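You operate a simulated robot arm through the tools that you are given. There is no shell and no other tool.

You are at the controls of a simulated robot arm. One attempt, no reset.

Task
Press the leaf into the cream soap and lay it on the soap tray.
Fine: leave the press arm swung aside.
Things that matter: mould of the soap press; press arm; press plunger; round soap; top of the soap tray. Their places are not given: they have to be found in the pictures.

The check looks at the end state, three seconds after you hand in, the way a careful person would. Anything else that was tipped, shoved, dropped, spilled or broken makes it a failure.

Robot
A 6-joint arm with a two-finger parallel gripper, fixed in place. Base frame: the origin is on the floor under the middle of its stand, x ahead of it, y to its left, z up; the work surface is at about z = 0.8. Readings come in m, degrees, newtons and seconds.
With the tool pointing down near the work surface it reaches from about 0.34 to 0.76 m from the base axis. Its first joint turns from -66.0 to 66.0 degrees. Payload 2.45 kg.
Tool frame: the origin (TCP) lies between the finger pads and is the grasp point; the fingertips stand 0.024 m ahead of it; z points along the fingers, y is the line along which they close. The gripper opens to 0.068 m. The fingers are 0.017 m wide and 0.01 m thick; the gripper's body (0.04 by 0.07 m) begins 0.041 m behind the TCP.
Orientation is that of the tool frame in the base frame, as [roll, pitch, yaw] about the fixed x, y, z axes, in that order (R = Rz(yaw) Ry(pitch) Rx(roll)). With the fingers straight down and closing along the base's y, the tool's x points along the base's -x, its y along +y and its z along -z.

Tools
- The arm moves only by the tool servo_tool. Its argument "targets" is a list of rows, each a list of 6 numbers: the shift along the tool's x, y, z in units of 20 mm (1.0 is 20 mm), then the turn, a rotation vector about the tool's x, y, z in units of 8 degrees (1.0 is 8 degrees). In form: [[dx, dy, dz, ax, ay, az], ...]. A call has 1 to 20 rows; each row shifts and turns the commanded pose from where the row before left it, along the tool's axes as they then stand. "hand" is the opening, from 0 (shut) to 1 (fully open), set as the call begins (left out, the last holds). A call with a number of a shift or a turn outside -1 to 1 is refused whole. Each row takes 0.2 s and may step no farther than 0.05 m and 8.6 degrees from the row before; otherwise, or with a gripper value out of range, the whole call is refused. Where a pose cannot be reached the arm comes as near as it can. A force on the tool above 90 N (or 10 N above the force at the start of the call, whichever is more), or a blocked arm, ends the call early, and 0.2 s more pass. Each finger travels about 0.108 m/s and halts on what it meets, pressing with about 28 N; the grip force reading is that of the motor and also rises with nothing between the fingers. The clock runs only during rows and for 0.2 s after the last one: add rows that do not move to give the fingers time. It gives the time, the measured TCP pose, the force on the tool (base axes), the opening and the grip force at its end, in the units of the frame above (readings bear some noise), with the torque about the TCP (base axes, N m) and any sound that the robot's microphone picked up.
- Cameras (640 x 400 px; columns grow to the right, rows downward): "scene" is fixed at [0.1672, 0.4266, 1.4446]; the picture's right is [-0.69, -0.73, 0.00], its down [-0.54, 0.51, -0.67] and it looks along [0.49, -0.46, -0.75] (base axes); focal length 334 px, centre (320, 200). "wrist" rides on the gripper at [0.084, 0.011, -0.075] in the tool frame; the picture's right is [-0.13, 0.99, 0.00], its down [-0.60, -0.08, -0.79] and it looks along [-0.79, -0.10, 0.61] (tool axes); focal length 251 px, centre (320, 200).
- camera(camera): a new picture of that camera. It takes no simulated time.
- locate(camera, pixels): for up to 12 pixels [column, row] of the newest picture of that camera ("zoom" is the newest enlarged one), the place [x, y, z] in the base frame of the surface seen there, good to about 0.003 m. It takes no simulated time.
- close_up(camera, box): a new picture of the part [left, top, right, bottom] of that camera's present view, enlarged. It takes no simulated time.
- hand_in(): hands the job in; it is judged then, once.

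Leave the gripper open and the arm clear of the work at the hand-in unless told otherwise.

The tools are called after "Emit:" as a command line: name --pt "numbers of a row" for each row, then --argument value for the rest, lists and objects as JSON in quotes. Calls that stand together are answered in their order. servo_tool: Moves the arm, as the interface text tells. Its arguments: {"type":"object","properties":{"targets":{"type":"array","items":{"type":"array","items":{"type":"number"}}},"hand":{"type":"number"}},"required":["targets"]} The other tools are called the same way: camera (camera) takes a picture; locate (camera, pixels) gives the place of the surface under pixels of a picture; close_up (camera, box) takes an enlarged picture of a part of a camera's view; hand_in () hands the job in.

At the start:

```text
clock: 0.0
tool_pos: [0.4316, 0.0865, 1.0908]
ee_rot: [180.0, 0.2, -180.0]
force: [-1.0, 0.1, 0.1]
moment: [0.0, 0.03, 0.02]
width: 0.0681
finger_force: 0.1
```

scene: 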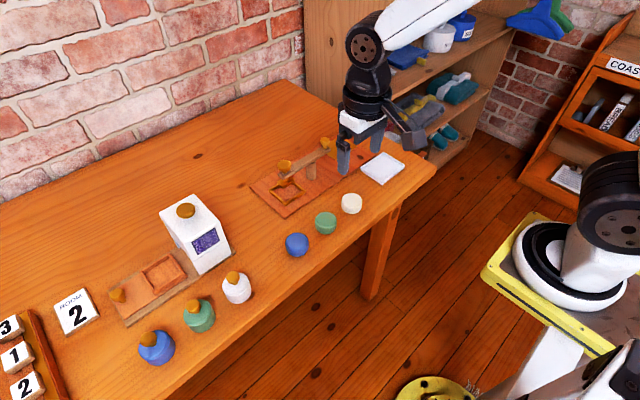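
wrist: 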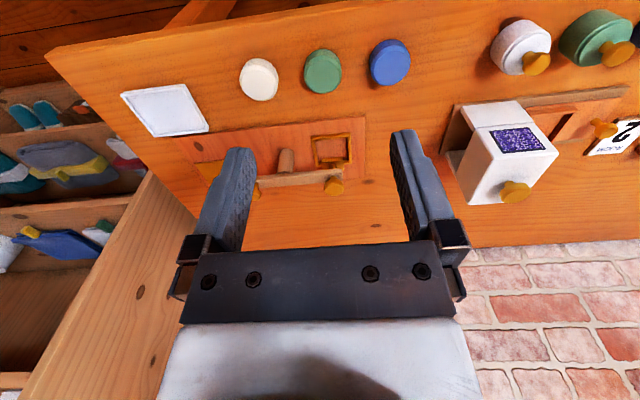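

I see a table with blue, green and cream round soaps, a wooden press with an arm (around 300,170 in the scene picture), and a white tray at (382,168). I'll enlarge the press area to understand it.

Emit:
close_up --camera "scene" --box '[240, 110, 430, 230]'

Emit:
close_up --camera "wrist" --box '[110, 40, 430, 240]'

Emit:
close_up --camera "scene" --box '[90, 170, 330, 380]'

```text
3.33 times, centred on (335, 170) of scene
```

zoom: 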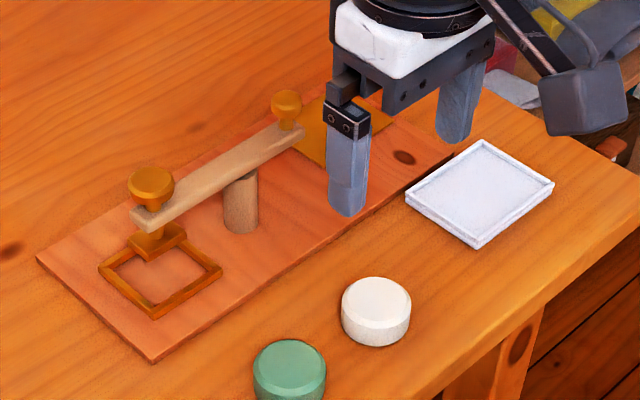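

```text
2.00 times, centred on (270, 140) of wrist
```

zoom: 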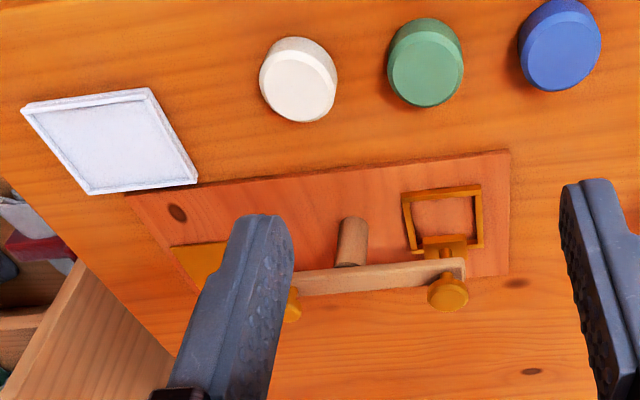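

```text
1.90 times, centred on (210, 275) of scene
```

zoom: 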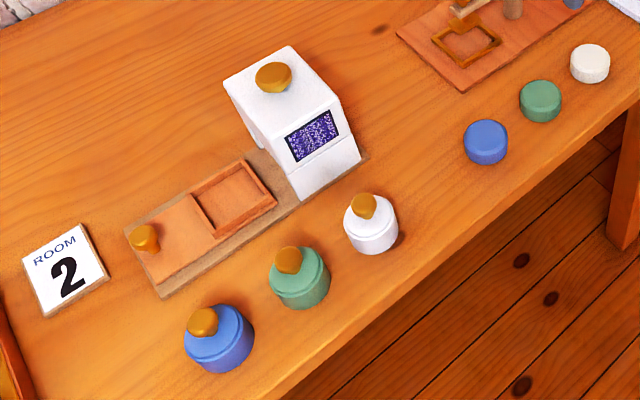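

Next I'll get positions of the main press parts, soaps and tray from the scene picture (mould near (288,190), arm from (282,172) to (326,150), post (311,170), cream soap (351,203), tray (382,168)).

Emit:
close_up --camera "scene" --box '[245, 125, 345, 220]'

Emit:
locate --camera "scene" --pixels '[[285, 163], [326, 140], [282, 174], [329, 150], [312, 163], [311, 178], [287, 193], [270, 190], [286, 204], [305, 191], [352, 199], [382, 168]]'

```text
4.21 times, centred on (295, 172) of scene
```

zoom: 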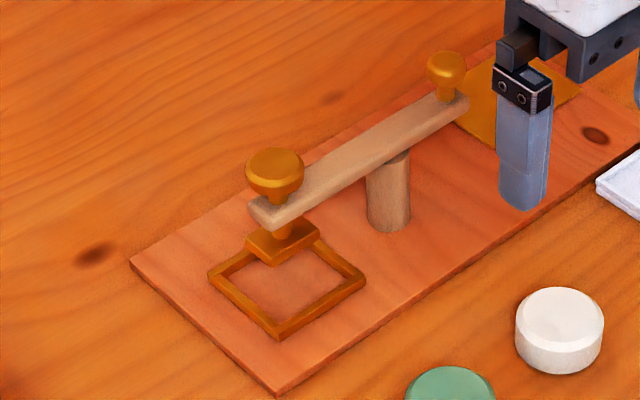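

```text
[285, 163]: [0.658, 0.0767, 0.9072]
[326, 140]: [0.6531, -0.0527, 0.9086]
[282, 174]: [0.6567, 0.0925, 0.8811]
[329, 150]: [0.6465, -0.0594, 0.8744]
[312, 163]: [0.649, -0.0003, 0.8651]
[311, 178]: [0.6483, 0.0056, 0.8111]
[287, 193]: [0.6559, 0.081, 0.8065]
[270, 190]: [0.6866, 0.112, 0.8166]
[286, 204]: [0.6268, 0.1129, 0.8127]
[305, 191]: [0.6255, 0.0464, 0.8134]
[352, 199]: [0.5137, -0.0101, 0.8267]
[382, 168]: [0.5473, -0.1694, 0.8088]
```

The plunger stands above the mould (arm along y, post at about x 0.648, y 0). I'll locate finer points in this enlarged picture: knobs, stamp, mould corners, post.

Emit:
locate --camera "zoom" --pixels '[[275, 155], [447, 65], [264, 200], [466, 100], [250, 210], [390, 225], [283, 245], [208, 277], [278, 335], [363, 283], [312, 228], [288, 280]]'

Emit:
locate --camera "zoom" --pixels '[[560, 305], [518, 325], [600, 325], [545, 290], [560, 365], [450, 380], [133, 262], [280, 390], [520, 85], [278, 240], [247, 240], [318, 235]]'

```text
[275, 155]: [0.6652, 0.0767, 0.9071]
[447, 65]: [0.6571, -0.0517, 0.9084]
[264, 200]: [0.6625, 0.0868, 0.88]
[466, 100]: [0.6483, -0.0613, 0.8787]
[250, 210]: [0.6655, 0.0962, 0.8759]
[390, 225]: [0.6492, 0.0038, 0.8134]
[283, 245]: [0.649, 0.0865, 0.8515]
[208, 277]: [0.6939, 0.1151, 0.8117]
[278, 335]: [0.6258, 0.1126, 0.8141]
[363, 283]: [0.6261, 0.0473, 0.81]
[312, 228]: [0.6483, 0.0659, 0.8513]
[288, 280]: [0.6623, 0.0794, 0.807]
```

```text
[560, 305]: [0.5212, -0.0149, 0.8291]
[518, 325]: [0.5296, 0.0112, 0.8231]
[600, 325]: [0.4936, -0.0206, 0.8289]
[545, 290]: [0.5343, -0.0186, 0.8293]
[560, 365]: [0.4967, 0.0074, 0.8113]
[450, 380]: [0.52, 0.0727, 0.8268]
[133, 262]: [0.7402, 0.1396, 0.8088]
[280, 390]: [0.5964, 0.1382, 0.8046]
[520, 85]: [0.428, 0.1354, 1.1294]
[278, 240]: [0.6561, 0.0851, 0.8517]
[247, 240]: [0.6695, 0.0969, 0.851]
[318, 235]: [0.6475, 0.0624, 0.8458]
```

The plunger sits over the mould, so the arm must be swung aside first. I'll move the gripper to above the cream soap (about x 0.514, y -0.008, z 1.0), well above everything, for a nearer wrist view and an unobstructed scene view of the yellow square at the far end of the press board.

Emit:
servo_tool --pt "-0.82 -0.945 0.9 0 0 0" --pt "-0.82 -0.945 0.9 0 0 0" --pt "-0.82 -0.945 0.9 0 0 0" --pt "-0.82 -0.945 0.9 0 0 0" --pt "-0.82 -0.945 0.9 0 0 0" --pt "0 0 0 0 0 0" --hand 1

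Emit:
camera --camera "wrist"

Emit:
camera --camera "scene"

```text
clock: 1.4
tool_pos: [0.5127, -0.0053, 1.0003]
ee_rot: [179.9, 0.1, 179.9]
force: [-0.2, -0.2, 0.3]
moment: [-0.02, 0.0, -0.02]
width: 0.0679
finger_force: 0.1
```

```text
taken
```

wrist: 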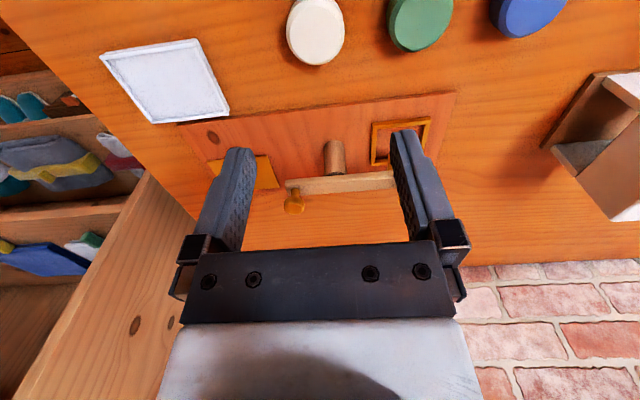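

```text
taken
```

scene: 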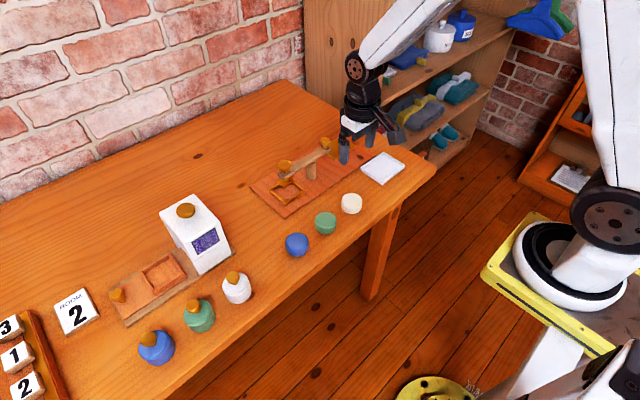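

The yellow square at (265,172) in the wrist picture needs a closer look, as does the arm.

Emit:
close_up --camera "wrist" --box '[160, 70, 480, 230]'

Emit:
close_up --camera "scene" --box '[270, 120, 400, 200]'

Emit:
locate --camera "wrist" --pixels '[[265, 172], [278, 187], [260, 157], [294, 206], [294, 195], [334, 155], [290, 182], [392, 180], [376, 163], [371, 124], [430, 118], [318, 20]]'

```text
2.00 times, centred on (320, 150) of wrist
```

zoom: 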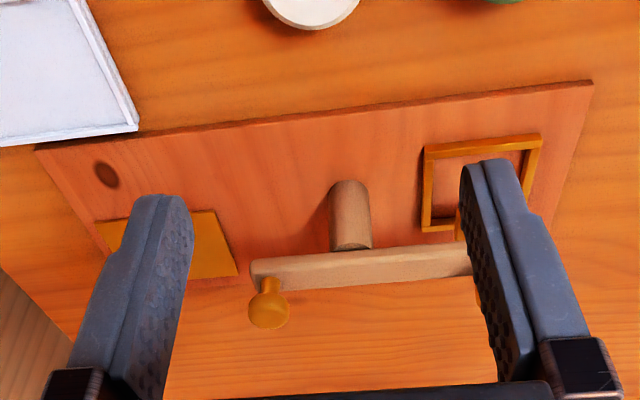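

```text
4.92 times, centred on (335, 160) of scene
```

zoom: 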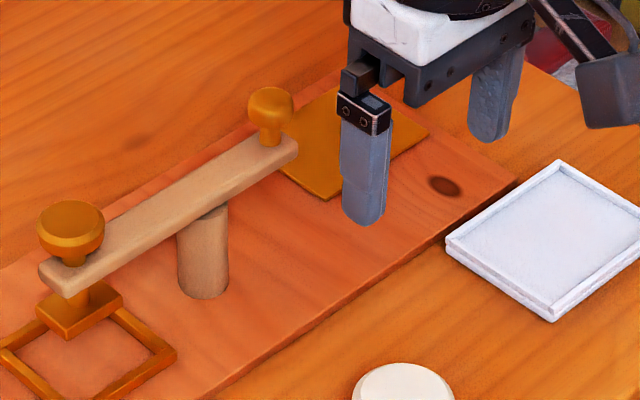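

```text
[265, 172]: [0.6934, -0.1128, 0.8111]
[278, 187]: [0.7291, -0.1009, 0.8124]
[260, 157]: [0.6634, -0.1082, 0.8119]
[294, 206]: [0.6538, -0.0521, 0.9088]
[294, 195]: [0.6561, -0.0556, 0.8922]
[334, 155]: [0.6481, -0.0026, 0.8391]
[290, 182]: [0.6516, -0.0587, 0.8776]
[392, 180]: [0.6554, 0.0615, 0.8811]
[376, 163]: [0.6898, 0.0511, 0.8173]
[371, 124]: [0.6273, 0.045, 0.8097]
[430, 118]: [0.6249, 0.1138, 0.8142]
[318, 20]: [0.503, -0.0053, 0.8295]
```

The yellow plate lies flat on the board at about (0.69,-0.11,0.811). In this enlarged scene picture I'll locate both side edges of the handle knob (250/292,102), plunger knob (40/102,228), post (180/226,260), stamp corners, and the yellow plate, to get centre lines.

Emit:
locate --camera "zoom" --pixels '[[251, 105], [291, 105], [271, 90], [41, 230], [102, 230], [70, 205], [180, 262], [226, 262], [40, 268], [297, 150], [262, 135], [300, 150]]'

Emit:
locate --camera "zoom" --pixels '[[330, 92], [425, 130], [330, 198], [284, 165], [38, 312], [70, 336], [121, 300], [174, 350], [120, 395], [5, 350], [80, 285], [520, 230]]'

```text
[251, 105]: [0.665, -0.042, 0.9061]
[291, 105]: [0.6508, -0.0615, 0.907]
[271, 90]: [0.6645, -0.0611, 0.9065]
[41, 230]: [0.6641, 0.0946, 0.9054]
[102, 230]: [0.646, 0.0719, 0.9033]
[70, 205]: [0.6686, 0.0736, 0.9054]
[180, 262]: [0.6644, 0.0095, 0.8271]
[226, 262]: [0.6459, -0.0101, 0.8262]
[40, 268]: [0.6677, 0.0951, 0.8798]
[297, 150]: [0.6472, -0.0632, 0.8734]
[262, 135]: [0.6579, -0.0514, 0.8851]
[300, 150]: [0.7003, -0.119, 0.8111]
```

```text
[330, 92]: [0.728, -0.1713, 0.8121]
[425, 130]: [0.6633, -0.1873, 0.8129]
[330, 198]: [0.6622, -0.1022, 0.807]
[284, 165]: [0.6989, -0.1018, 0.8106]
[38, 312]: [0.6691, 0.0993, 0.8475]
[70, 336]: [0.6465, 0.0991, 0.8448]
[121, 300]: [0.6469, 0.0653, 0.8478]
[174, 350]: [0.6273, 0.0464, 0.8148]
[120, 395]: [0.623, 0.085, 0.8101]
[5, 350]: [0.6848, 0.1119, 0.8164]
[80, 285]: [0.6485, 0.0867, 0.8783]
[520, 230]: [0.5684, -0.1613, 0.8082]
```

The handle knob centre is near (0.658, -0.052, 0.905 top), plunger knob near (0.658, 0.081), post near (0.658, 0). I'll shift the gripper to +y by 0.12 m at this height to see the yellow plate unobstructed.

Emit:
servo_tool --pt "0 1 -0.5 0 0 0" --pt "0 1 -0.5 0 0 0" --pt "0 1 0 0 0 0" --pt "0 1 0 0 0 0" --pt "0 1 0 0 0 0" --pt "0 1 0 0 0 0" --pt "0 0 0 0 0 0"

Emit:
close_up --camera "scene" --box '[240, 100, 440, 230]'

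Emit:
camera --camera "wrist"

```text
clock: 3.0
tool_pos: [0.5134, 0.1128, 1.0202]
ee_rot: [180.0, 0.2, 180.0]
force: [0.5, -0.1, -0.7]
moment: [-0.02, -0.01, 0.03]
width: 0.0679
finger_force: 0.1
```

```text
3.08 times, centred on (340, 165) of scene
```

zoom: 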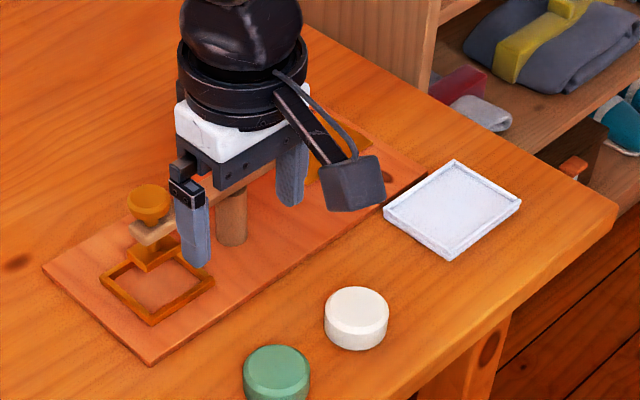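

```text
taken
```

wrist: 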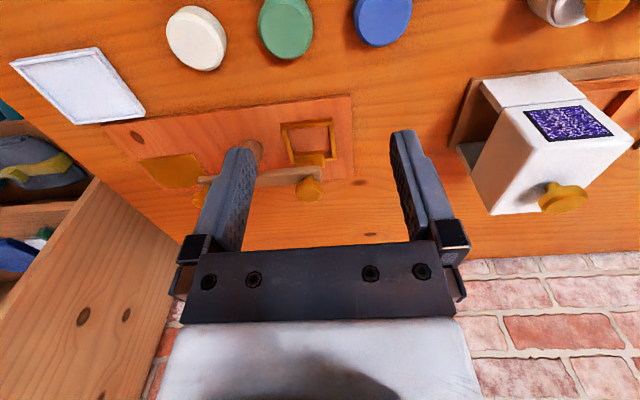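

I'll enlarge the yellow plate at (170,172) in the wrist picture to check whether anything is printed on it.

Emit:
close_up --camera "wrist" --box '[120, 90, 380, 230]'

Emit:
locate --camera "wrist" --pixels '[[138, 160], [193, 153], [204, 180], [165, 188], [303, 162], [318, 180], [297, 182], [322, 192], [280, 124], [332, 120], [333, 156], [290, 160]]'

```text
2.46 times, centred on (250, 160) of wrist
```

zoom: 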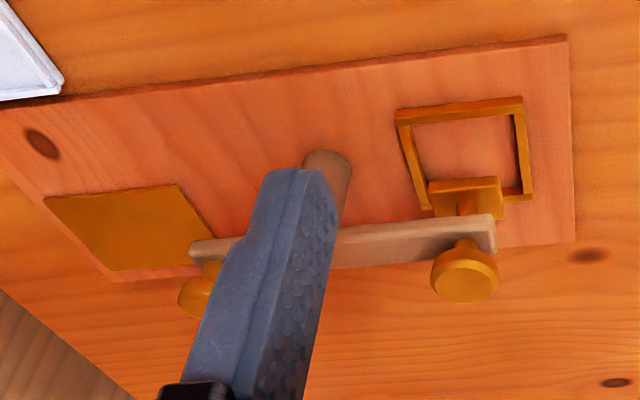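

```text
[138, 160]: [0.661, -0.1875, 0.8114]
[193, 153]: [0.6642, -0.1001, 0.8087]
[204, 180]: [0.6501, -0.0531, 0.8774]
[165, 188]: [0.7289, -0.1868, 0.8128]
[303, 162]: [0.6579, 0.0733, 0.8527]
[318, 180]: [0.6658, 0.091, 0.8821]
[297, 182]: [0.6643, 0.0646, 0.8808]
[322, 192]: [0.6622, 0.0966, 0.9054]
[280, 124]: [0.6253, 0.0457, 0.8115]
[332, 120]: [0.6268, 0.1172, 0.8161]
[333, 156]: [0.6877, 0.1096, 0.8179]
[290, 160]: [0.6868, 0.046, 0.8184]
```

The plate is plain, just a plaque. Now I'll go above the handle knob (0.658, -0.052) with TCP at z 0.96 (fingertips 0.936, clear of the knob tops at 0.908) and check the alignment before descending.

Emit:
servo_tool --pt "-0.803 -0.916 0.333 0 0 0" --pt "-0.803 -0.916 0.333 0 0 0" --pt "-0.803 -0.916 0.333 0 0 0" --pt "-0.803 -0.916 0.333 0 0 0" --pt "-0.803 -0.916 0.333 0 0 0" --pt "-0.803 -0.916 0.333 0 0 0" --pt "-0.803 -0.916 0.333 0 0 0" --pt "-0.803 -0.916 0.333 0 0 0" --pt "-0.803 -0.916 0.333 0 0 0" --pt "0 0 0 0 0 0" --hand 0.8

Emit:
camera --camera "wrist"

Emit:
close_up --camera "scene" --box '[240, 90, 400, 200]'

```text
clock: 5.2
tool_pos: [0.6569, -0.0526, 0.961]
ee_rot: [-180.0, 0.0, 180.0]
force: [0.6, 0.5, 0.4]
moment: [0.03, 0.02, 0.02]
width: 0.0544
finger_force: 0.0
```

```text
taken
```

wrist: 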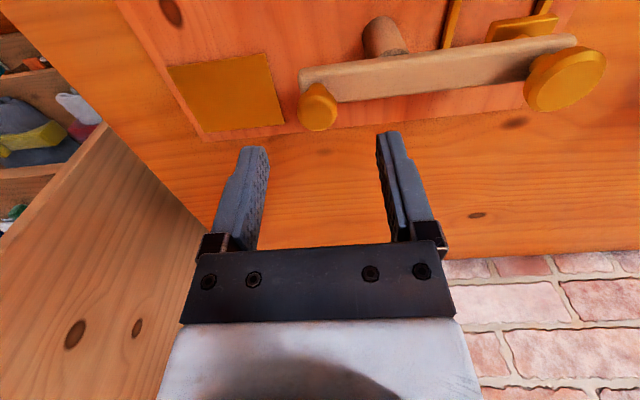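

```text
3.64 times, centred on (320, 145) of scene
```

zoom: 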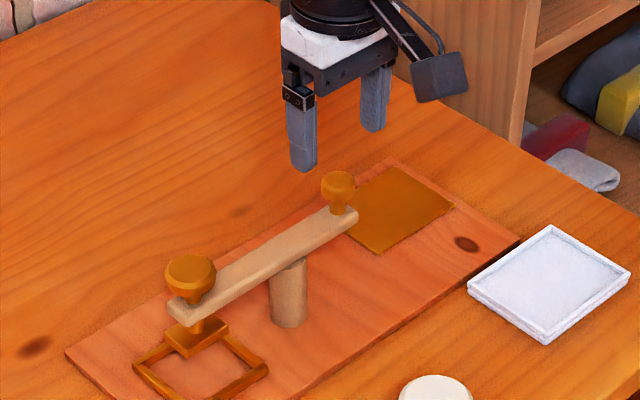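

The handle knob lies between the fingers in the wrist picture (318,105). I'll check its position there, then descend.

Emit:
locate --camera "wrist" --pixels '[[318, 115], [302, 113], [336, 113], [318, 128], [319, 92], [565, 80], [540, 90], [604, 70], [565, 108], [385, 45]]'

```text
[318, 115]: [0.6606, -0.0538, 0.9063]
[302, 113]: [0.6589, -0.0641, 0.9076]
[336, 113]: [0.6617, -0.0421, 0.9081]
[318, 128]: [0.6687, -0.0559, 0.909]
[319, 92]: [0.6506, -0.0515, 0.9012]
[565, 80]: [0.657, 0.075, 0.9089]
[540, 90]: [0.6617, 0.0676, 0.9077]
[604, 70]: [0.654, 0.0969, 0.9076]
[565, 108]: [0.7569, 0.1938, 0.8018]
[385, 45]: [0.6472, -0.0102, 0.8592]
```

Knob centre is about (0.660, -0.053), top 0.909. I'll descend 0.05 m to TCP z 0.911 (fingertips 0.887, above the arm's top at 0.881) and then close gently on the knob.

Emit:
servo_tool --pt "-0.1 0 0.6 0 0 0" --pt "0 0 0.6 0 0 0" --pt "0 0 0.6 0 0 0" --pt "0 0 0.6 0 0 0" --pt "0 0 0.1 0 0 0" --pt "0 0 0 0 0 0"

Emit:
camera --camera "wrist"

```text
clock: 6.6
tool_pos: [0.6602, -0.0524, 0.9103]
ee_rot: [-180.0, 0.1, 180.0]
force: [1.0, -0.5, -0.9]
moment: [0.0, 0.0, 0.0]
width: 0.0545
finger_force: 0.1
```

```text
taken
```

wrist: 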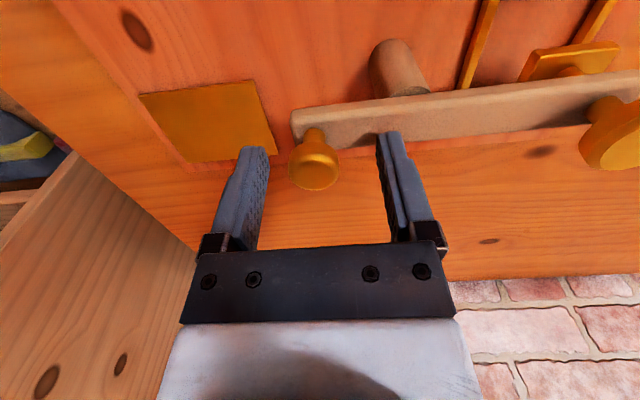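

The knob (315,165) is between the fingertips with no contact yet. I'll close on it.

Emit:
servo_tool --pt "0 0 0 0 0 0" --pt "0 0 0 0 0 0" --pt "0 0 0 0 0 0" --hand 0.15

Emit:
camera --camera "wrist"

```text
clock: 7.4
tool_pos: [0.6615, -0.0534, 0.9113]
ee_rot: [-179.9, 0.2, 179.9]
force: [0.0, -25.2, -3.2]
moment: [-0.39, -0.11, 0.07]
width: 0.0236
finger_force: 39.2
```

```text
taken
```

wrist: 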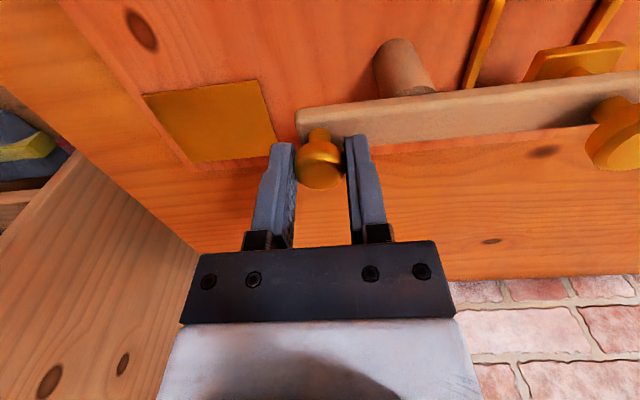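

The grip holds (width 0.0236) but there's a -25 N side force, so the knob's centre is a little further toward -y. I'll shift 1.5 mm in -y to relieve it and try a first small swing (4 mm toward -x).

Emit:
servo_tool --pt "0 -0.08 0 0 0 0" --pt "0.1 0 0 0 0 0" --pt "0.1 0 0 0 0 0" --pt "0 0 0 0 0 0"

```text
clock: 8.4
tool_pos: [0.6577, -0.056, 0.9117]
ee_rot: [-180.0, 0.2, 180.0]
force: [2.8, -17.4, 2.7]
moment: [-0.23, 0.13, -0.13]
width: 0.0234
finger_force: 39.5
```

The arm yields easily (2.8 N along x). I'll continue along the arc about the post, first about 20 degrees, and look.

Emit:
servo_tool --pt "0.244 -0.04 0 0 0 0" --pt "0.242 0.032 0 0 0 0" --pt "0.2385 0.053 0 0 0 0" --pt "0.233 0.0735 0 0 0 0" --pt "0 0 0 0 0 0"

Emit:
camera --camera "scene"

Emit:
camera --camera "wrist"

```text
clock: 9.6
tool_pos: [0.6364, -0.0509, 0.9104]
ee_rot: [179.9, 0.2, 180.0]
force: [3.3, -1.2, 8.2]
moment: [0.02, -0.47, -0.13]
width: 0.0234
finger_force: 39.8
```

```text
taken
```

scene: 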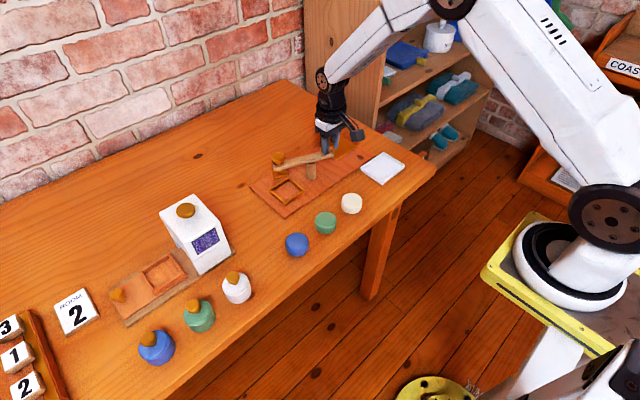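

```text
taken
```

wrist: 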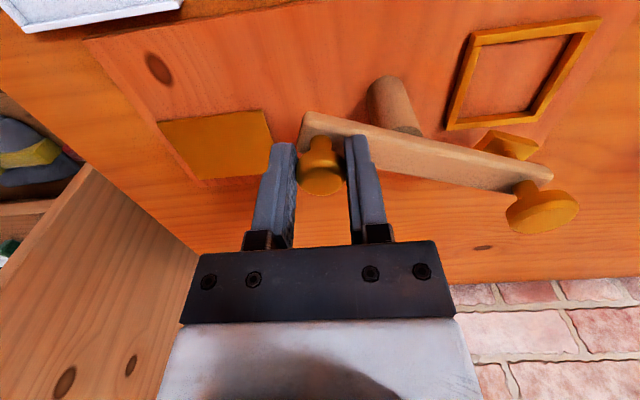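

The swing works: the plunger moved away from the mould. I'll continue the arc to about 88 degrees.

Emit:
servo_tool --pt "0.218 0.104 0 0 0 0" --pt "0.2077 0.1222 0 0 0 0" --pt "0.1966 0.1402 0 0 0 0" --pt "0.1833 0.1565 0 0 0 0" --pt "0.1689 0.1723 0 0 0 0" --pt "0 0 0 0 0 0"

```text
clock: 11.0
tool_pos: [0.6156, -0.0381, 0.9091]
ee_rot: [-180.0, -0.3, 179.8]
force: [-11.1, -17.2, -2.6]
moment: [-0.24, -0.25, -0.42]
width: 0.0236
finger_force: 39.6
```

It's going along but with an outward radial push of ~20 N, so my radius is a bit small. I'll move 2 mm outward and continue with a slightly larger radius.

Emit:
servo_tool --pt "0.074 -0.067 0 0 0 0" --pt "0.161 0.195 0 0 0 0" --pt "0.143 0.2085 0 0 0 0" --pt "0.1247 0.2201 0 0 0 0" --pt "0.105 0.2303 0 0 0 0" --pt "0 0 0 0 0 0"

Emit:
camera --camera "wrist"

```text
clock: 12.4
tool_pos: [0.6055, -0.0223, 0.9101]
ee_rot: [179.9, 0.2, -180.0]
force: [-0.7, -5.7, 0.9]
moment: [-0.06, 0.29, -0.29]
width: 0.0236
finger_force: 40.2
```

```text
taken
```

wrist: 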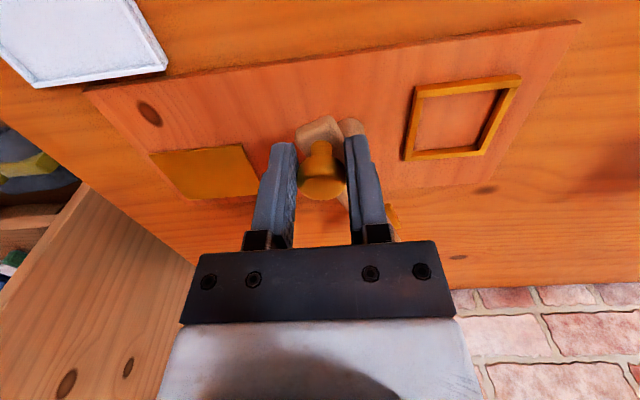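

About 67 degrees now with low forces. I'll go on to about 85 degrees.

Emit:
servo_tool --pt "0.0844 0.2384 0 0 0 0" --pt "0.0632 0.2451 0 0 0 0" --pt "0.0418 0.2494 0 0 0 0" --pt "0.02 0.2523 0 0 0 0" --pt "0 0 0 0 0 0"

Emit:
close_up --camera "scene" --box '[220, 90, 420, 220]'

```text
clock: 13.6
tool_pos: [0.6032, -0.0136, 0.9095]
ee_rot: [-179.7, 0.4, 179.5]
force: [19.4, -75.6, -14.9]
moment: [-0.7, -0.26, -0.31]
width: 0.0236
finger_force: 39.7
```

```text
3.08 times, centred on (320, 155) of scene
```

zoom: 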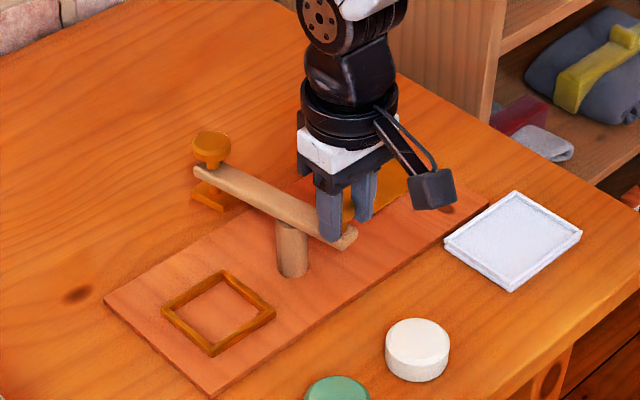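

The arm reached a stop at about 75 degrees (75 N against me). I'll back off 11 mm at once to relieve it.

Emit:
servo_tool --pt "-0.02 -0.3 0 0 0 0" --pt "-0.02 -0.28 0 0 0 0" --pt "0 0 0 0 0 0"

```text
clock: 14.4
tool_pos: [0.6018, -0.0137, 0.9101]
ee_rot: [179.9, 0.0, 179.9]
force: [0.8, -22.4, -3.8]
moment: [-0.31, -0.98, -0.11]
width: 0.0235
finger_force: 39.6
```

Still -22 N in y; another 2.5 mm back, then I'll open the fingers.

Emit:
servo_tool --pt "0 -0.13 0 0 0 0" --pt "0 0 0 0 0 0"

```text
clock: 15.0
tool_pos: [0.6028, -0.014, 0.9107]
ee_rot: [179.9, 0.0, -179.9]
force: [-4.1, 2.1, -0.8]
moment: [0.22, -0.28, 0.11]
width: 0.0234
finger_force: 40.6
```

Relieved. Now open the fingers and lift straight up to about z 1.0.

Emit:
servo_tool --pt "0 0 0 0 0 0" --pt "0 0 0 0 0 0" --pt "0 0 -0.5 0 0 0" --pt "0 0 -1 0 0 0" --pt "0 0 -1 0 0 0" --pt "0 0 -1 0 0 0" --pt "0 0 -1 0 0 0" --pt "0 0 0 0 0 0" --hand 1

Emit:
camera --camera "wrist"

Emit:
close_up --camera "scene" --box '[220, 90, 420, 220]'

```text
clock: 16.8
tool_pos: [0.6024, -0.0169, 0.9978]
ee_rot: [180.0, 0.1, -180.0]
force: [0.2, 0.2, 0.8]
moment: [0.03, 0.0, 0.0]
width: 0.0677
finger_force: 0.1
```

```text
taken
```

wrist: 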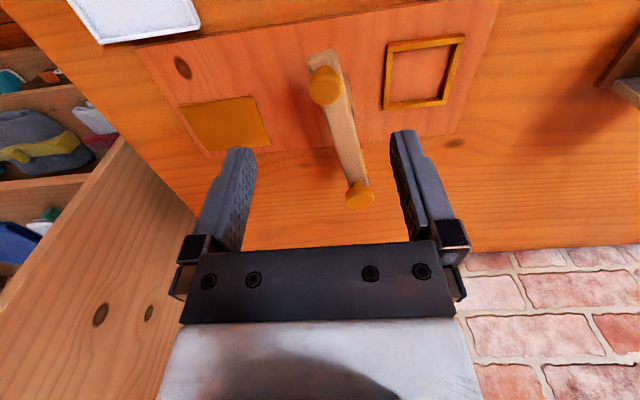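

```text
3.08 times, centred on (320, 155) of scene
```

zoom: 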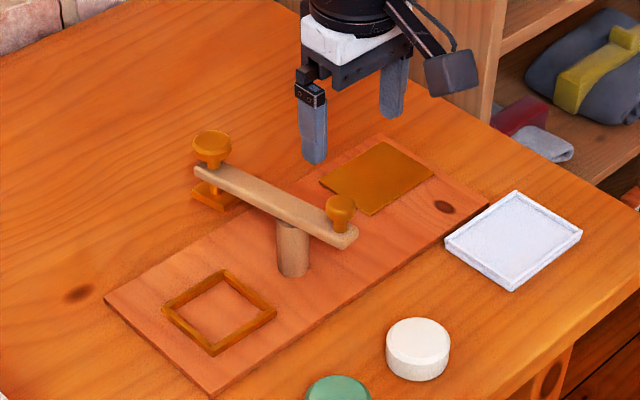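

The mould is clear now. I'll locate mould walls and floor, soap edges, handle and plunger positions in this enlarged picture (mould at (218,312), soap at (417,345)).

Emit:
locate --camera "zoom" --pixels '[[221, 272], [274, 314], [212, 354], [163, 311], [218, 312], [222, 280], [262, 314], [212, 343], [175, 311], [341, 205], [212, 140], [200, 220]]'

Emit:
locate --camera "zoom" --pixels '[[388, 340], [448, 337], [416, 322], [418, 352], [417, 375], [416, 337], [420, 395], [515, 192], [580, 235], [512, 288], [446, 240], [513, 240]]'

```text
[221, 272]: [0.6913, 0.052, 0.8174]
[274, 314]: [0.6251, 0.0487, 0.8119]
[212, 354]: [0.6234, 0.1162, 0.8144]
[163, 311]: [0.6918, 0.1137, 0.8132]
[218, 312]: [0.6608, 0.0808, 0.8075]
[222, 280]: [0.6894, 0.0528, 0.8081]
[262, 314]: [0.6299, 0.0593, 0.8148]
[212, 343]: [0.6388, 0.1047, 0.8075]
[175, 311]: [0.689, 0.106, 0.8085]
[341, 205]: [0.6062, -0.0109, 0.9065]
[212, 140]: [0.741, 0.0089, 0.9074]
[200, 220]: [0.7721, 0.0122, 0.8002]
```

```text
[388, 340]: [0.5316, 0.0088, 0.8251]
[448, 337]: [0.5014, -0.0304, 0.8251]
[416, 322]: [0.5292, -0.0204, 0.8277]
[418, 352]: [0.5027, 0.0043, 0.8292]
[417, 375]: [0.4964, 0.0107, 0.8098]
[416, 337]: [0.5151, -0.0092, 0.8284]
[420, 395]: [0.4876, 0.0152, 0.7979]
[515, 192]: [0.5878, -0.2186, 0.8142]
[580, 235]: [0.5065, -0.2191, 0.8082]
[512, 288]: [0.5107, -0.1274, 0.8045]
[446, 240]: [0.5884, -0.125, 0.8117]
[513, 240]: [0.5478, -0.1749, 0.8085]
```

Soap centre ≈ (0.516, -0.010), diameter ≈ 0.0495, top 0.829; mould centre ≈ (0.658, 0.082), floor 0.8075, wall top ≈ 0.816. I'll move above the cream soap at TCP z 0.95.

Emit:
servo_tool --pt "0.864 0.07 0.3 0 0 0" --pt "0.864 0.07 0.3 0 0 0" --pt "0.864 0.07 0.6 0 0 0" --pt "0.864 0.07 0.6 0 0 0" --pt "0.864 0.07 0.6 0 0 0" --pt "0 0 0 0 0 0" --hand 1

Emit:
camera --camera "wrist"

Emit:
close_up --camera "scene" --box '[280, 110, 420, 230]'

```text
clock: 18.2
tool_pos: [0.5154, -0.0102, 0.9507]
ee_rot: [179.9, 0.2, -180.0]
force: [0.9, 0.0, 0.9]
moment: [-0.02, -0.01, -0.02]
width: 0.0679
finger_force: 0.0
```

```text
taken
```

wrist: 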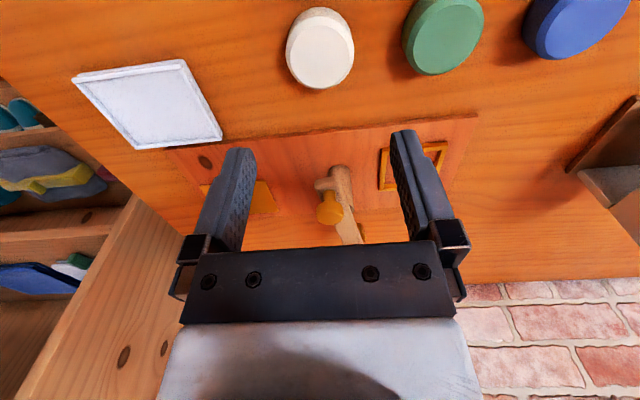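

```text
3.33 times, centred on (350, 170) of scene
```

zoom: 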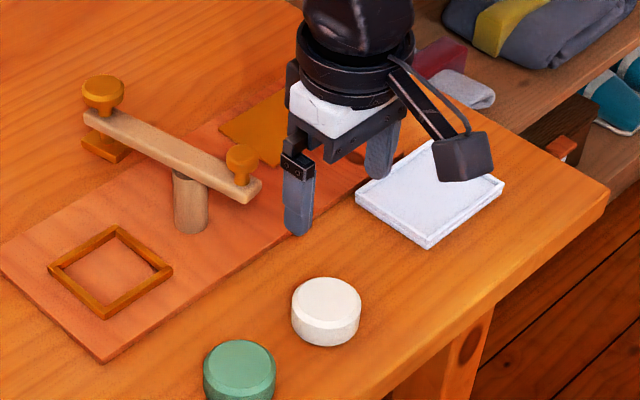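

I'll enlarge the wrist view of the soap (320,48) to measure its centre, and the mould (415,165).

Emit:
close_up --camera "wrist" --box '[260, 0, 380, 100]'

```text
4.00 times, centred on (320, 50) of wrist
```

zoom: 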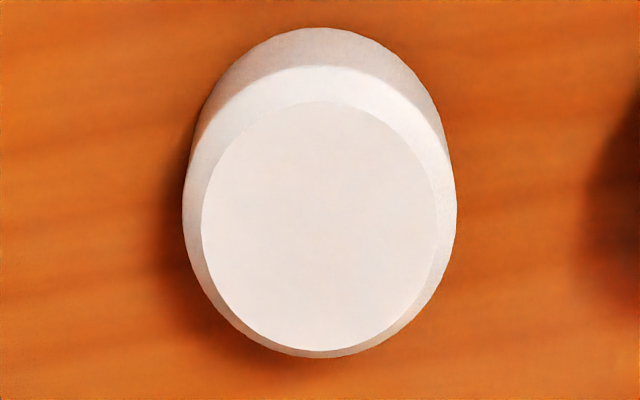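

Emit:
locate --camera "zoom" --pixels '[[206, 225], [436, 225], [320, 105], [325, 345], [187, 230], [452, 230], [325, 352], [320, 225], [310, 50], [300, 33], [100, 200], [500, 300]]'

```text
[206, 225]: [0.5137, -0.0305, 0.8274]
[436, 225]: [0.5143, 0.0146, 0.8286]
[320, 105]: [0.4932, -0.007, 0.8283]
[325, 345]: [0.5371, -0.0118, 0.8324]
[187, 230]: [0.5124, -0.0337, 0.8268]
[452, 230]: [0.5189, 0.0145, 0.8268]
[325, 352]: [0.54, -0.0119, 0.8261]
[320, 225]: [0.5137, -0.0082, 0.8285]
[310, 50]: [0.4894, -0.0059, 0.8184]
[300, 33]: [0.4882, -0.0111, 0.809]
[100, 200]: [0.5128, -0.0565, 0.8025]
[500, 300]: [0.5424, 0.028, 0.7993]
```

Soap centre is (0.515, -0.009); I'm at (0.515,-0.010). Descend 0.116 m to TCP z 0.835 (fingertips 0.811, gripping the upper part of the soap).

Emit:
servo_tool --pt "0 0.05 1 0 0 0" --pt "0 0 1 0 0 0" --pt "0 0 1 0 0 0" --pt "0 0 1 0 0 0" --pt "0 0 0.9 0 0 0" --pt "0 0 0.5 0 0 0" --pt "0 0 0.385 0 0 0" --pt "0 0 0 0 0 0" --hand 1

Emit:
camera --camera "wrist"

Emit:
close_up --camera "scene" --box '[280, 110, 420, 230]'

```text
clock: 20.0
tool_pos: [0.5158, -0.0087, 0.8369]
ee_rot: [180.0, 0.1, -180.0]
force: [-0.8, 0.2, -0.4]
moment: [-0.04, -0.01, 0.0]
width: 0.0682
finger_force: 0.0
```

```text
taken
```

wrist: 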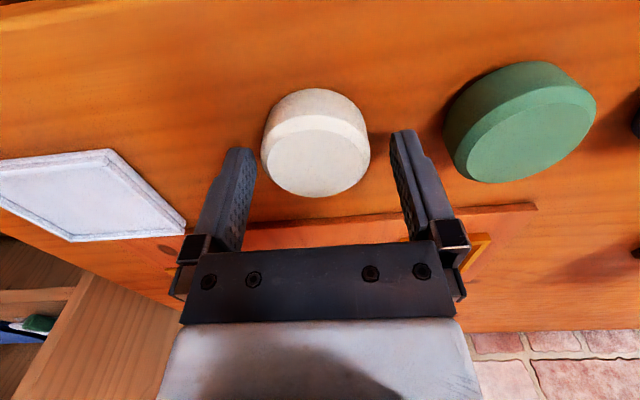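

```text
3.33 times, centred on (350, 170) of scene
```

zoom: 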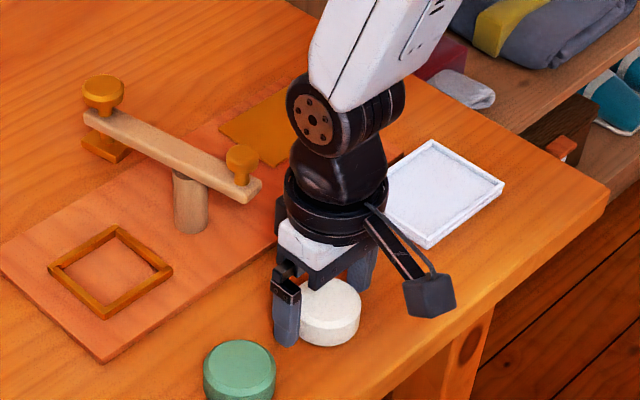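

The soap sits between the fingers. Close on it.

Emit:
servo_tool --pt "0 0 0 0 0 0" --pt "0 0 0 0 0 0" --pt "0 0 0 0 0 0" --hand 0.4

Emit:
camera --camera "wrist"

```text
clock: 20.8
tool_pos: [0.5168, -0.0077, 0.8363]
ee_rot: [-179.9, 0.1, -180.0]
force: [-0.1, 0.1, -0.4]
moment: [0.01, 0.03, -0.03]
width: 0.0507
finger_force: 27.7
```

```text
taken
```

wrist: 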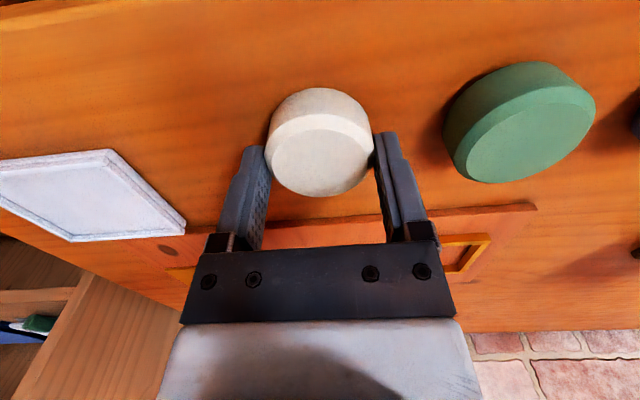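

Gripped at width 0.0507. Lift slowly by 0.1 m and look.

Emit:
servo_tool --pt "0 0 -0.3 0 0 0" --pt "0 0 -0.7 0 0 0" --pt "0 0 -1 0 0 0" --pt "0 0 -1 0 0 0" --pt "0 0 -1 0 0 0" --pt "0 0 -1 0 0 0" --pt "0 0 0 0 0 0"

Emit:
close_up --camera "wrist" --box '[220, 60, 420, 220]'

Emit:
close_up --camera "scene" --box '[240, 110, 400, 230]'

```text
clock: 22.4
tool_pos: [0.5153, -0.0089, 0.936]
ee_rot: [180.0, 0.1, 179.9]
force: [0.2, 0.2, -1.8]
moment: [-0.01, 0.0, -0.01]
width: 0.0504
finger_force: 28.0
```

```text
2.50 times, centred on (320, 140) of wrist
```

zoom: 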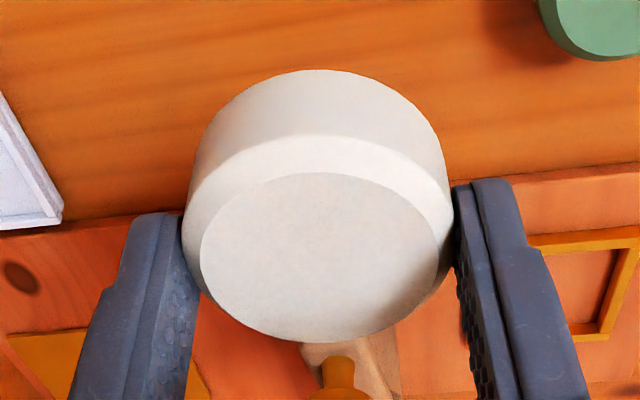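

```text
3.33 times, centred on (320, 170) of scene
```

zoom: 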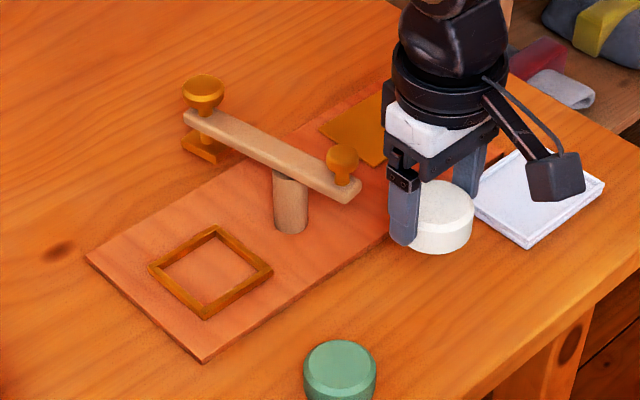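

Soap is held level. I'll take a fresh wrist picture to measure the soap's offset from the TCP.

Emit:
camera --camera "wrist"

Emit:
locate --camera "wrist" --pixels '[[274, 162], [367, 160], [320, 132], [320, 194], [320, 160], [345, 140], [295, 180], [350, 180], [290, 142]]'

Emit:
locate --camera "zoom" --pixels '[[440, 187], [410, 208], [473, 208], [442, 220], [210, 235], [262, 270], [207, 307], [160, 268], [205, 318], [270, 268], [212, 227], [150, 268]]'

```text
taken
```

wrist: 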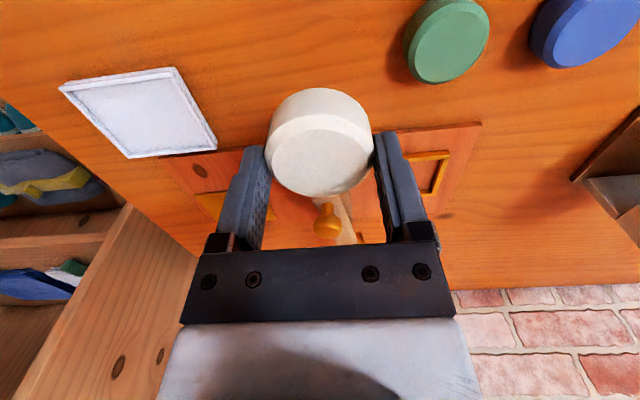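

```text
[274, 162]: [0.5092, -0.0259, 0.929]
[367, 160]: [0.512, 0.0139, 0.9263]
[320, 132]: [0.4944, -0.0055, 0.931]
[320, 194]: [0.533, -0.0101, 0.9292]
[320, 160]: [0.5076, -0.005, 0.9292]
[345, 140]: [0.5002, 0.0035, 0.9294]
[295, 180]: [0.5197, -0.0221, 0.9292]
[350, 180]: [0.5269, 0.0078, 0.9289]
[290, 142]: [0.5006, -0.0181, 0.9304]
```

```text
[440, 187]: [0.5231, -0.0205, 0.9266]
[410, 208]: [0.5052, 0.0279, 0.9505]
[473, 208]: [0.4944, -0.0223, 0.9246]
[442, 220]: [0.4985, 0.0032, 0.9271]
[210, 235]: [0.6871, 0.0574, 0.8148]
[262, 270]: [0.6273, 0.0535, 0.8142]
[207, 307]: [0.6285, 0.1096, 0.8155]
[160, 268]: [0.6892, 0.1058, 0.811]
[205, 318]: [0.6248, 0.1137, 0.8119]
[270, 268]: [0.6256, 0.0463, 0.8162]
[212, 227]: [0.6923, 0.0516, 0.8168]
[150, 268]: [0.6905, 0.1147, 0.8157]
```

Soap centre is within 1 mm of the TCP; its top is 7 mm below the TCP. I'll raise 0.03 m and carry it to above the mould (0.658, 0.081), well clear of the handle knob.

Emit:
servo_tool --pt "0 0 -0.8 0 0 0" --pt "0 0 -0.8 0 0 0" --pt "-0.797 0.5 0 0 0 0" --pt "-0.797 0.5 0 0 0 0" --pt "-0.797 0.5 0 0 0 0" --pt "-0.797 0.5 0 0 0 0" --pt "-0.797 0.5 0 0 0 0" --pt "-0.797 0.5 0 0 0 0" --pt "-0.797 0.5 0 0 0 0" --pt "-0.797 0.5 0 0 0 0" --pt "-0.797 0.5 0 0 0 0" --pt "0 0 0 0 0 0"

Emit:
camera --camera "wrist"

Emit:
close_up --camera "scene" --box '[220, 110, 380, 230]'

```text
clock: 25.0
tool_pos: [0.6612, 0.0824, 0.9693]
ee_rot: [180.0, 0.1, 179.9]
force: [-0.2, 0.6, -0.8]
moment: [0.01, -0.02, 0.0]
width: 0.0507
finger_force: 27.9
```

```text
taken
```

wrist: 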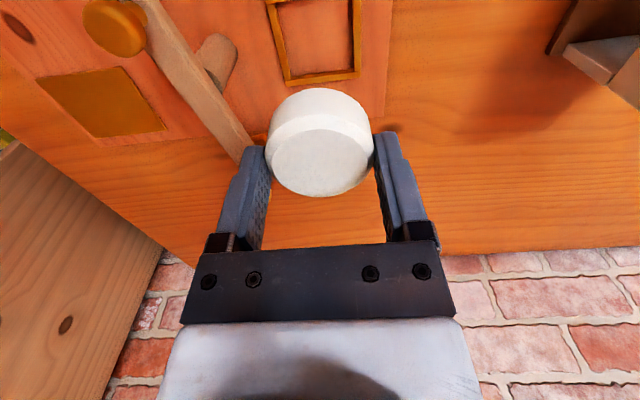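

```text
3.33 times, centred on (300, 170) of scene
```

zoom: 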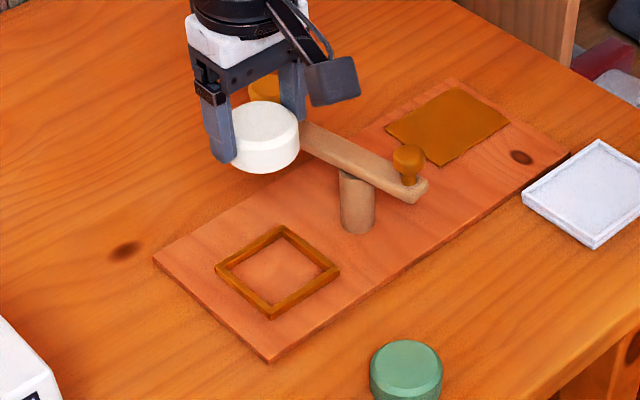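

The mould frame is visible in the wrist picture (320,40). I'll enlarge both to measure its inner and outer edges.

Emit:
close_up --camera "wrist" --box '[250, 0, 390, 90]'

Emit:
locate --camera "zoom" --pixels '[[320, 200], [150, 100], [490, 100]]'

```text
4.44 times, centred on (320, 45) of wrist
```

zoom: 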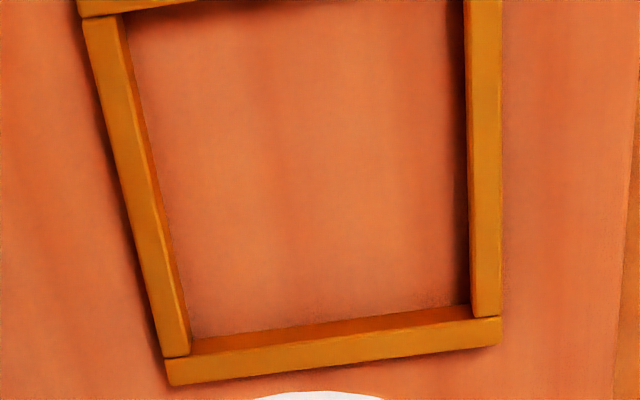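

```text
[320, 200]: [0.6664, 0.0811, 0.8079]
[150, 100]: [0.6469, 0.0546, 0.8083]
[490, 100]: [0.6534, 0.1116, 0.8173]
```

Emit:
locate --camera "zoom" --pixels '[[104, 100], [138, 100], [147, 120], [468, 100], [480, 100], [499, 100], [330, 330], [330, 345], [330, 362], [130, 10], [130, 3], [100, 2]]'

Emit:
locate --camera "zoom" --pixels '[[165, 250], [180, 250], [154, 250], [472, 250], [485, 250], [499, 250], [250, 345], [450, 322], [450, 335], [200, 355], [400, 345], [145, 220]]'

```text
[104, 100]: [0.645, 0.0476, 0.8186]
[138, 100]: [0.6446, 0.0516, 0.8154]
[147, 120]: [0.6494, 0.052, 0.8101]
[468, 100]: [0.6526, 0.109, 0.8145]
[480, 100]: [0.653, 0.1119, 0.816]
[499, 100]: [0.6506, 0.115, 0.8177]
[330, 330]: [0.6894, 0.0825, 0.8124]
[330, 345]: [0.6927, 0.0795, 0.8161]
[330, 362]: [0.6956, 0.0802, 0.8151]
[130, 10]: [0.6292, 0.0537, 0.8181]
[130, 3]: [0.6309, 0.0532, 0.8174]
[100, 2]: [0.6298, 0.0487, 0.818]
```

```text
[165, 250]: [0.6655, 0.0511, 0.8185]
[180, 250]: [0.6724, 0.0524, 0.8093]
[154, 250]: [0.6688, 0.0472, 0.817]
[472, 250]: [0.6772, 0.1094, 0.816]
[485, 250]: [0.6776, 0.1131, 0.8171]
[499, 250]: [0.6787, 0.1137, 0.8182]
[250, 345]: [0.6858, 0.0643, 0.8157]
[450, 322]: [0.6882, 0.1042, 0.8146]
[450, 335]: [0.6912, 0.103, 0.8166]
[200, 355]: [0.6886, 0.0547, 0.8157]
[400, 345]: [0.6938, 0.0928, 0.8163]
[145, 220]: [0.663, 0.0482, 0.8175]
```

Mould centre ≈ (0.659, 0.081), interior ≈ 0.0565, wall top 0.8175, floor 0.808. I'll check where the soap's top is now, from the current wrist picture, and get another pose reading.

Emit:
servo_tool --pt "-0.0 0 0 0 0 0"

Emit:
locate --camera "wrist" --pixels '[[274, 162], [367, 160], [320, 132], [320, 194], [320, 160], [345, 140], [295, 180], [350, 180], [290, 142], [273, 155], [369, 155]]'

```text
clock: 25.4
tool_pos: [0.6602, 0.0814, 0.9699]
ee_rot: [-179.9, 0.0, 180.0]
force: [-0.5, 0.3, 1.0]
moment: [0.02, -0.02, -0.03]
width: 0.0505
finger_force: 27.1
```

```text
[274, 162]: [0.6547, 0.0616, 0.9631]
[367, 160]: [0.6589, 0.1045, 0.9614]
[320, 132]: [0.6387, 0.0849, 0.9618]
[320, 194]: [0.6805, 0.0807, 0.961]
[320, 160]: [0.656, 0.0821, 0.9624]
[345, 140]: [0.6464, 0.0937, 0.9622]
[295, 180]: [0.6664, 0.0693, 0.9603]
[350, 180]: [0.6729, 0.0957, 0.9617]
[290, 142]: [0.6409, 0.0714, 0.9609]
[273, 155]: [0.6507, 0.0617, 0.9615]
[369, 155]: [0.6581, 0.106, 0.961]
```

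Soap and mould centres agree within ~1 mm. Descend 0.112 m to TCP z 0.858, so the soap's bottom is just above the walls, and check.

Emit:
servo_tool --pt "0 -0.03 1 0 0 0" --pt "0 0 1 0 0 0" --pt "0 0 1 0 0 0" --pt "0 0 1 0 0 0" --pt "0 0 0.9 0 0 0" --pt "0 0 0.7 0 0 0" --pt "0 0 0 0 0 0"

Emit:
camera --camera "wrist"

Emit:
close_up --camera "scene" --box '[240, 140, 340, 220]'

```text
clock: 27.0
tool_pos: [0.6581, 0.0795, 0.8563]
ee_rot: [-180.0, 0.1, -179.9]
force: [0.2, -0.4, -0.6]
moment: [0.0, -0.01, -0.01]
width: 0.0504
finger_force: 28.3
```

```text
taken
```

wrist: 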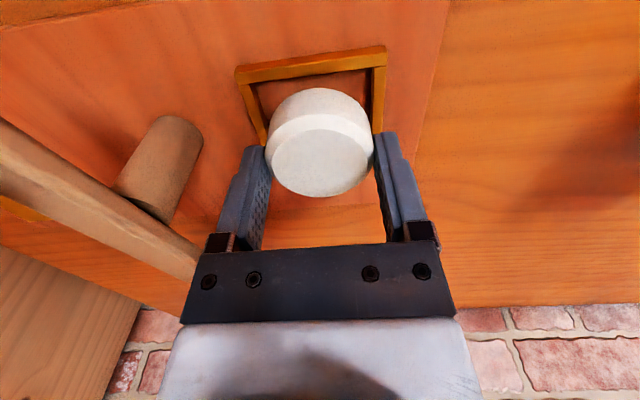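

```text
5.00 times, centred on (290, 180) of scene
```

zoom: 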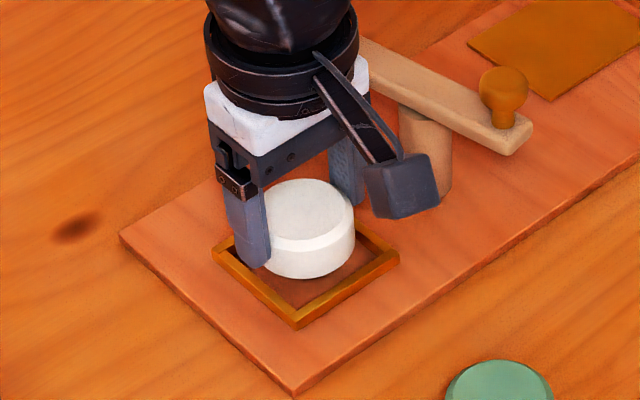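

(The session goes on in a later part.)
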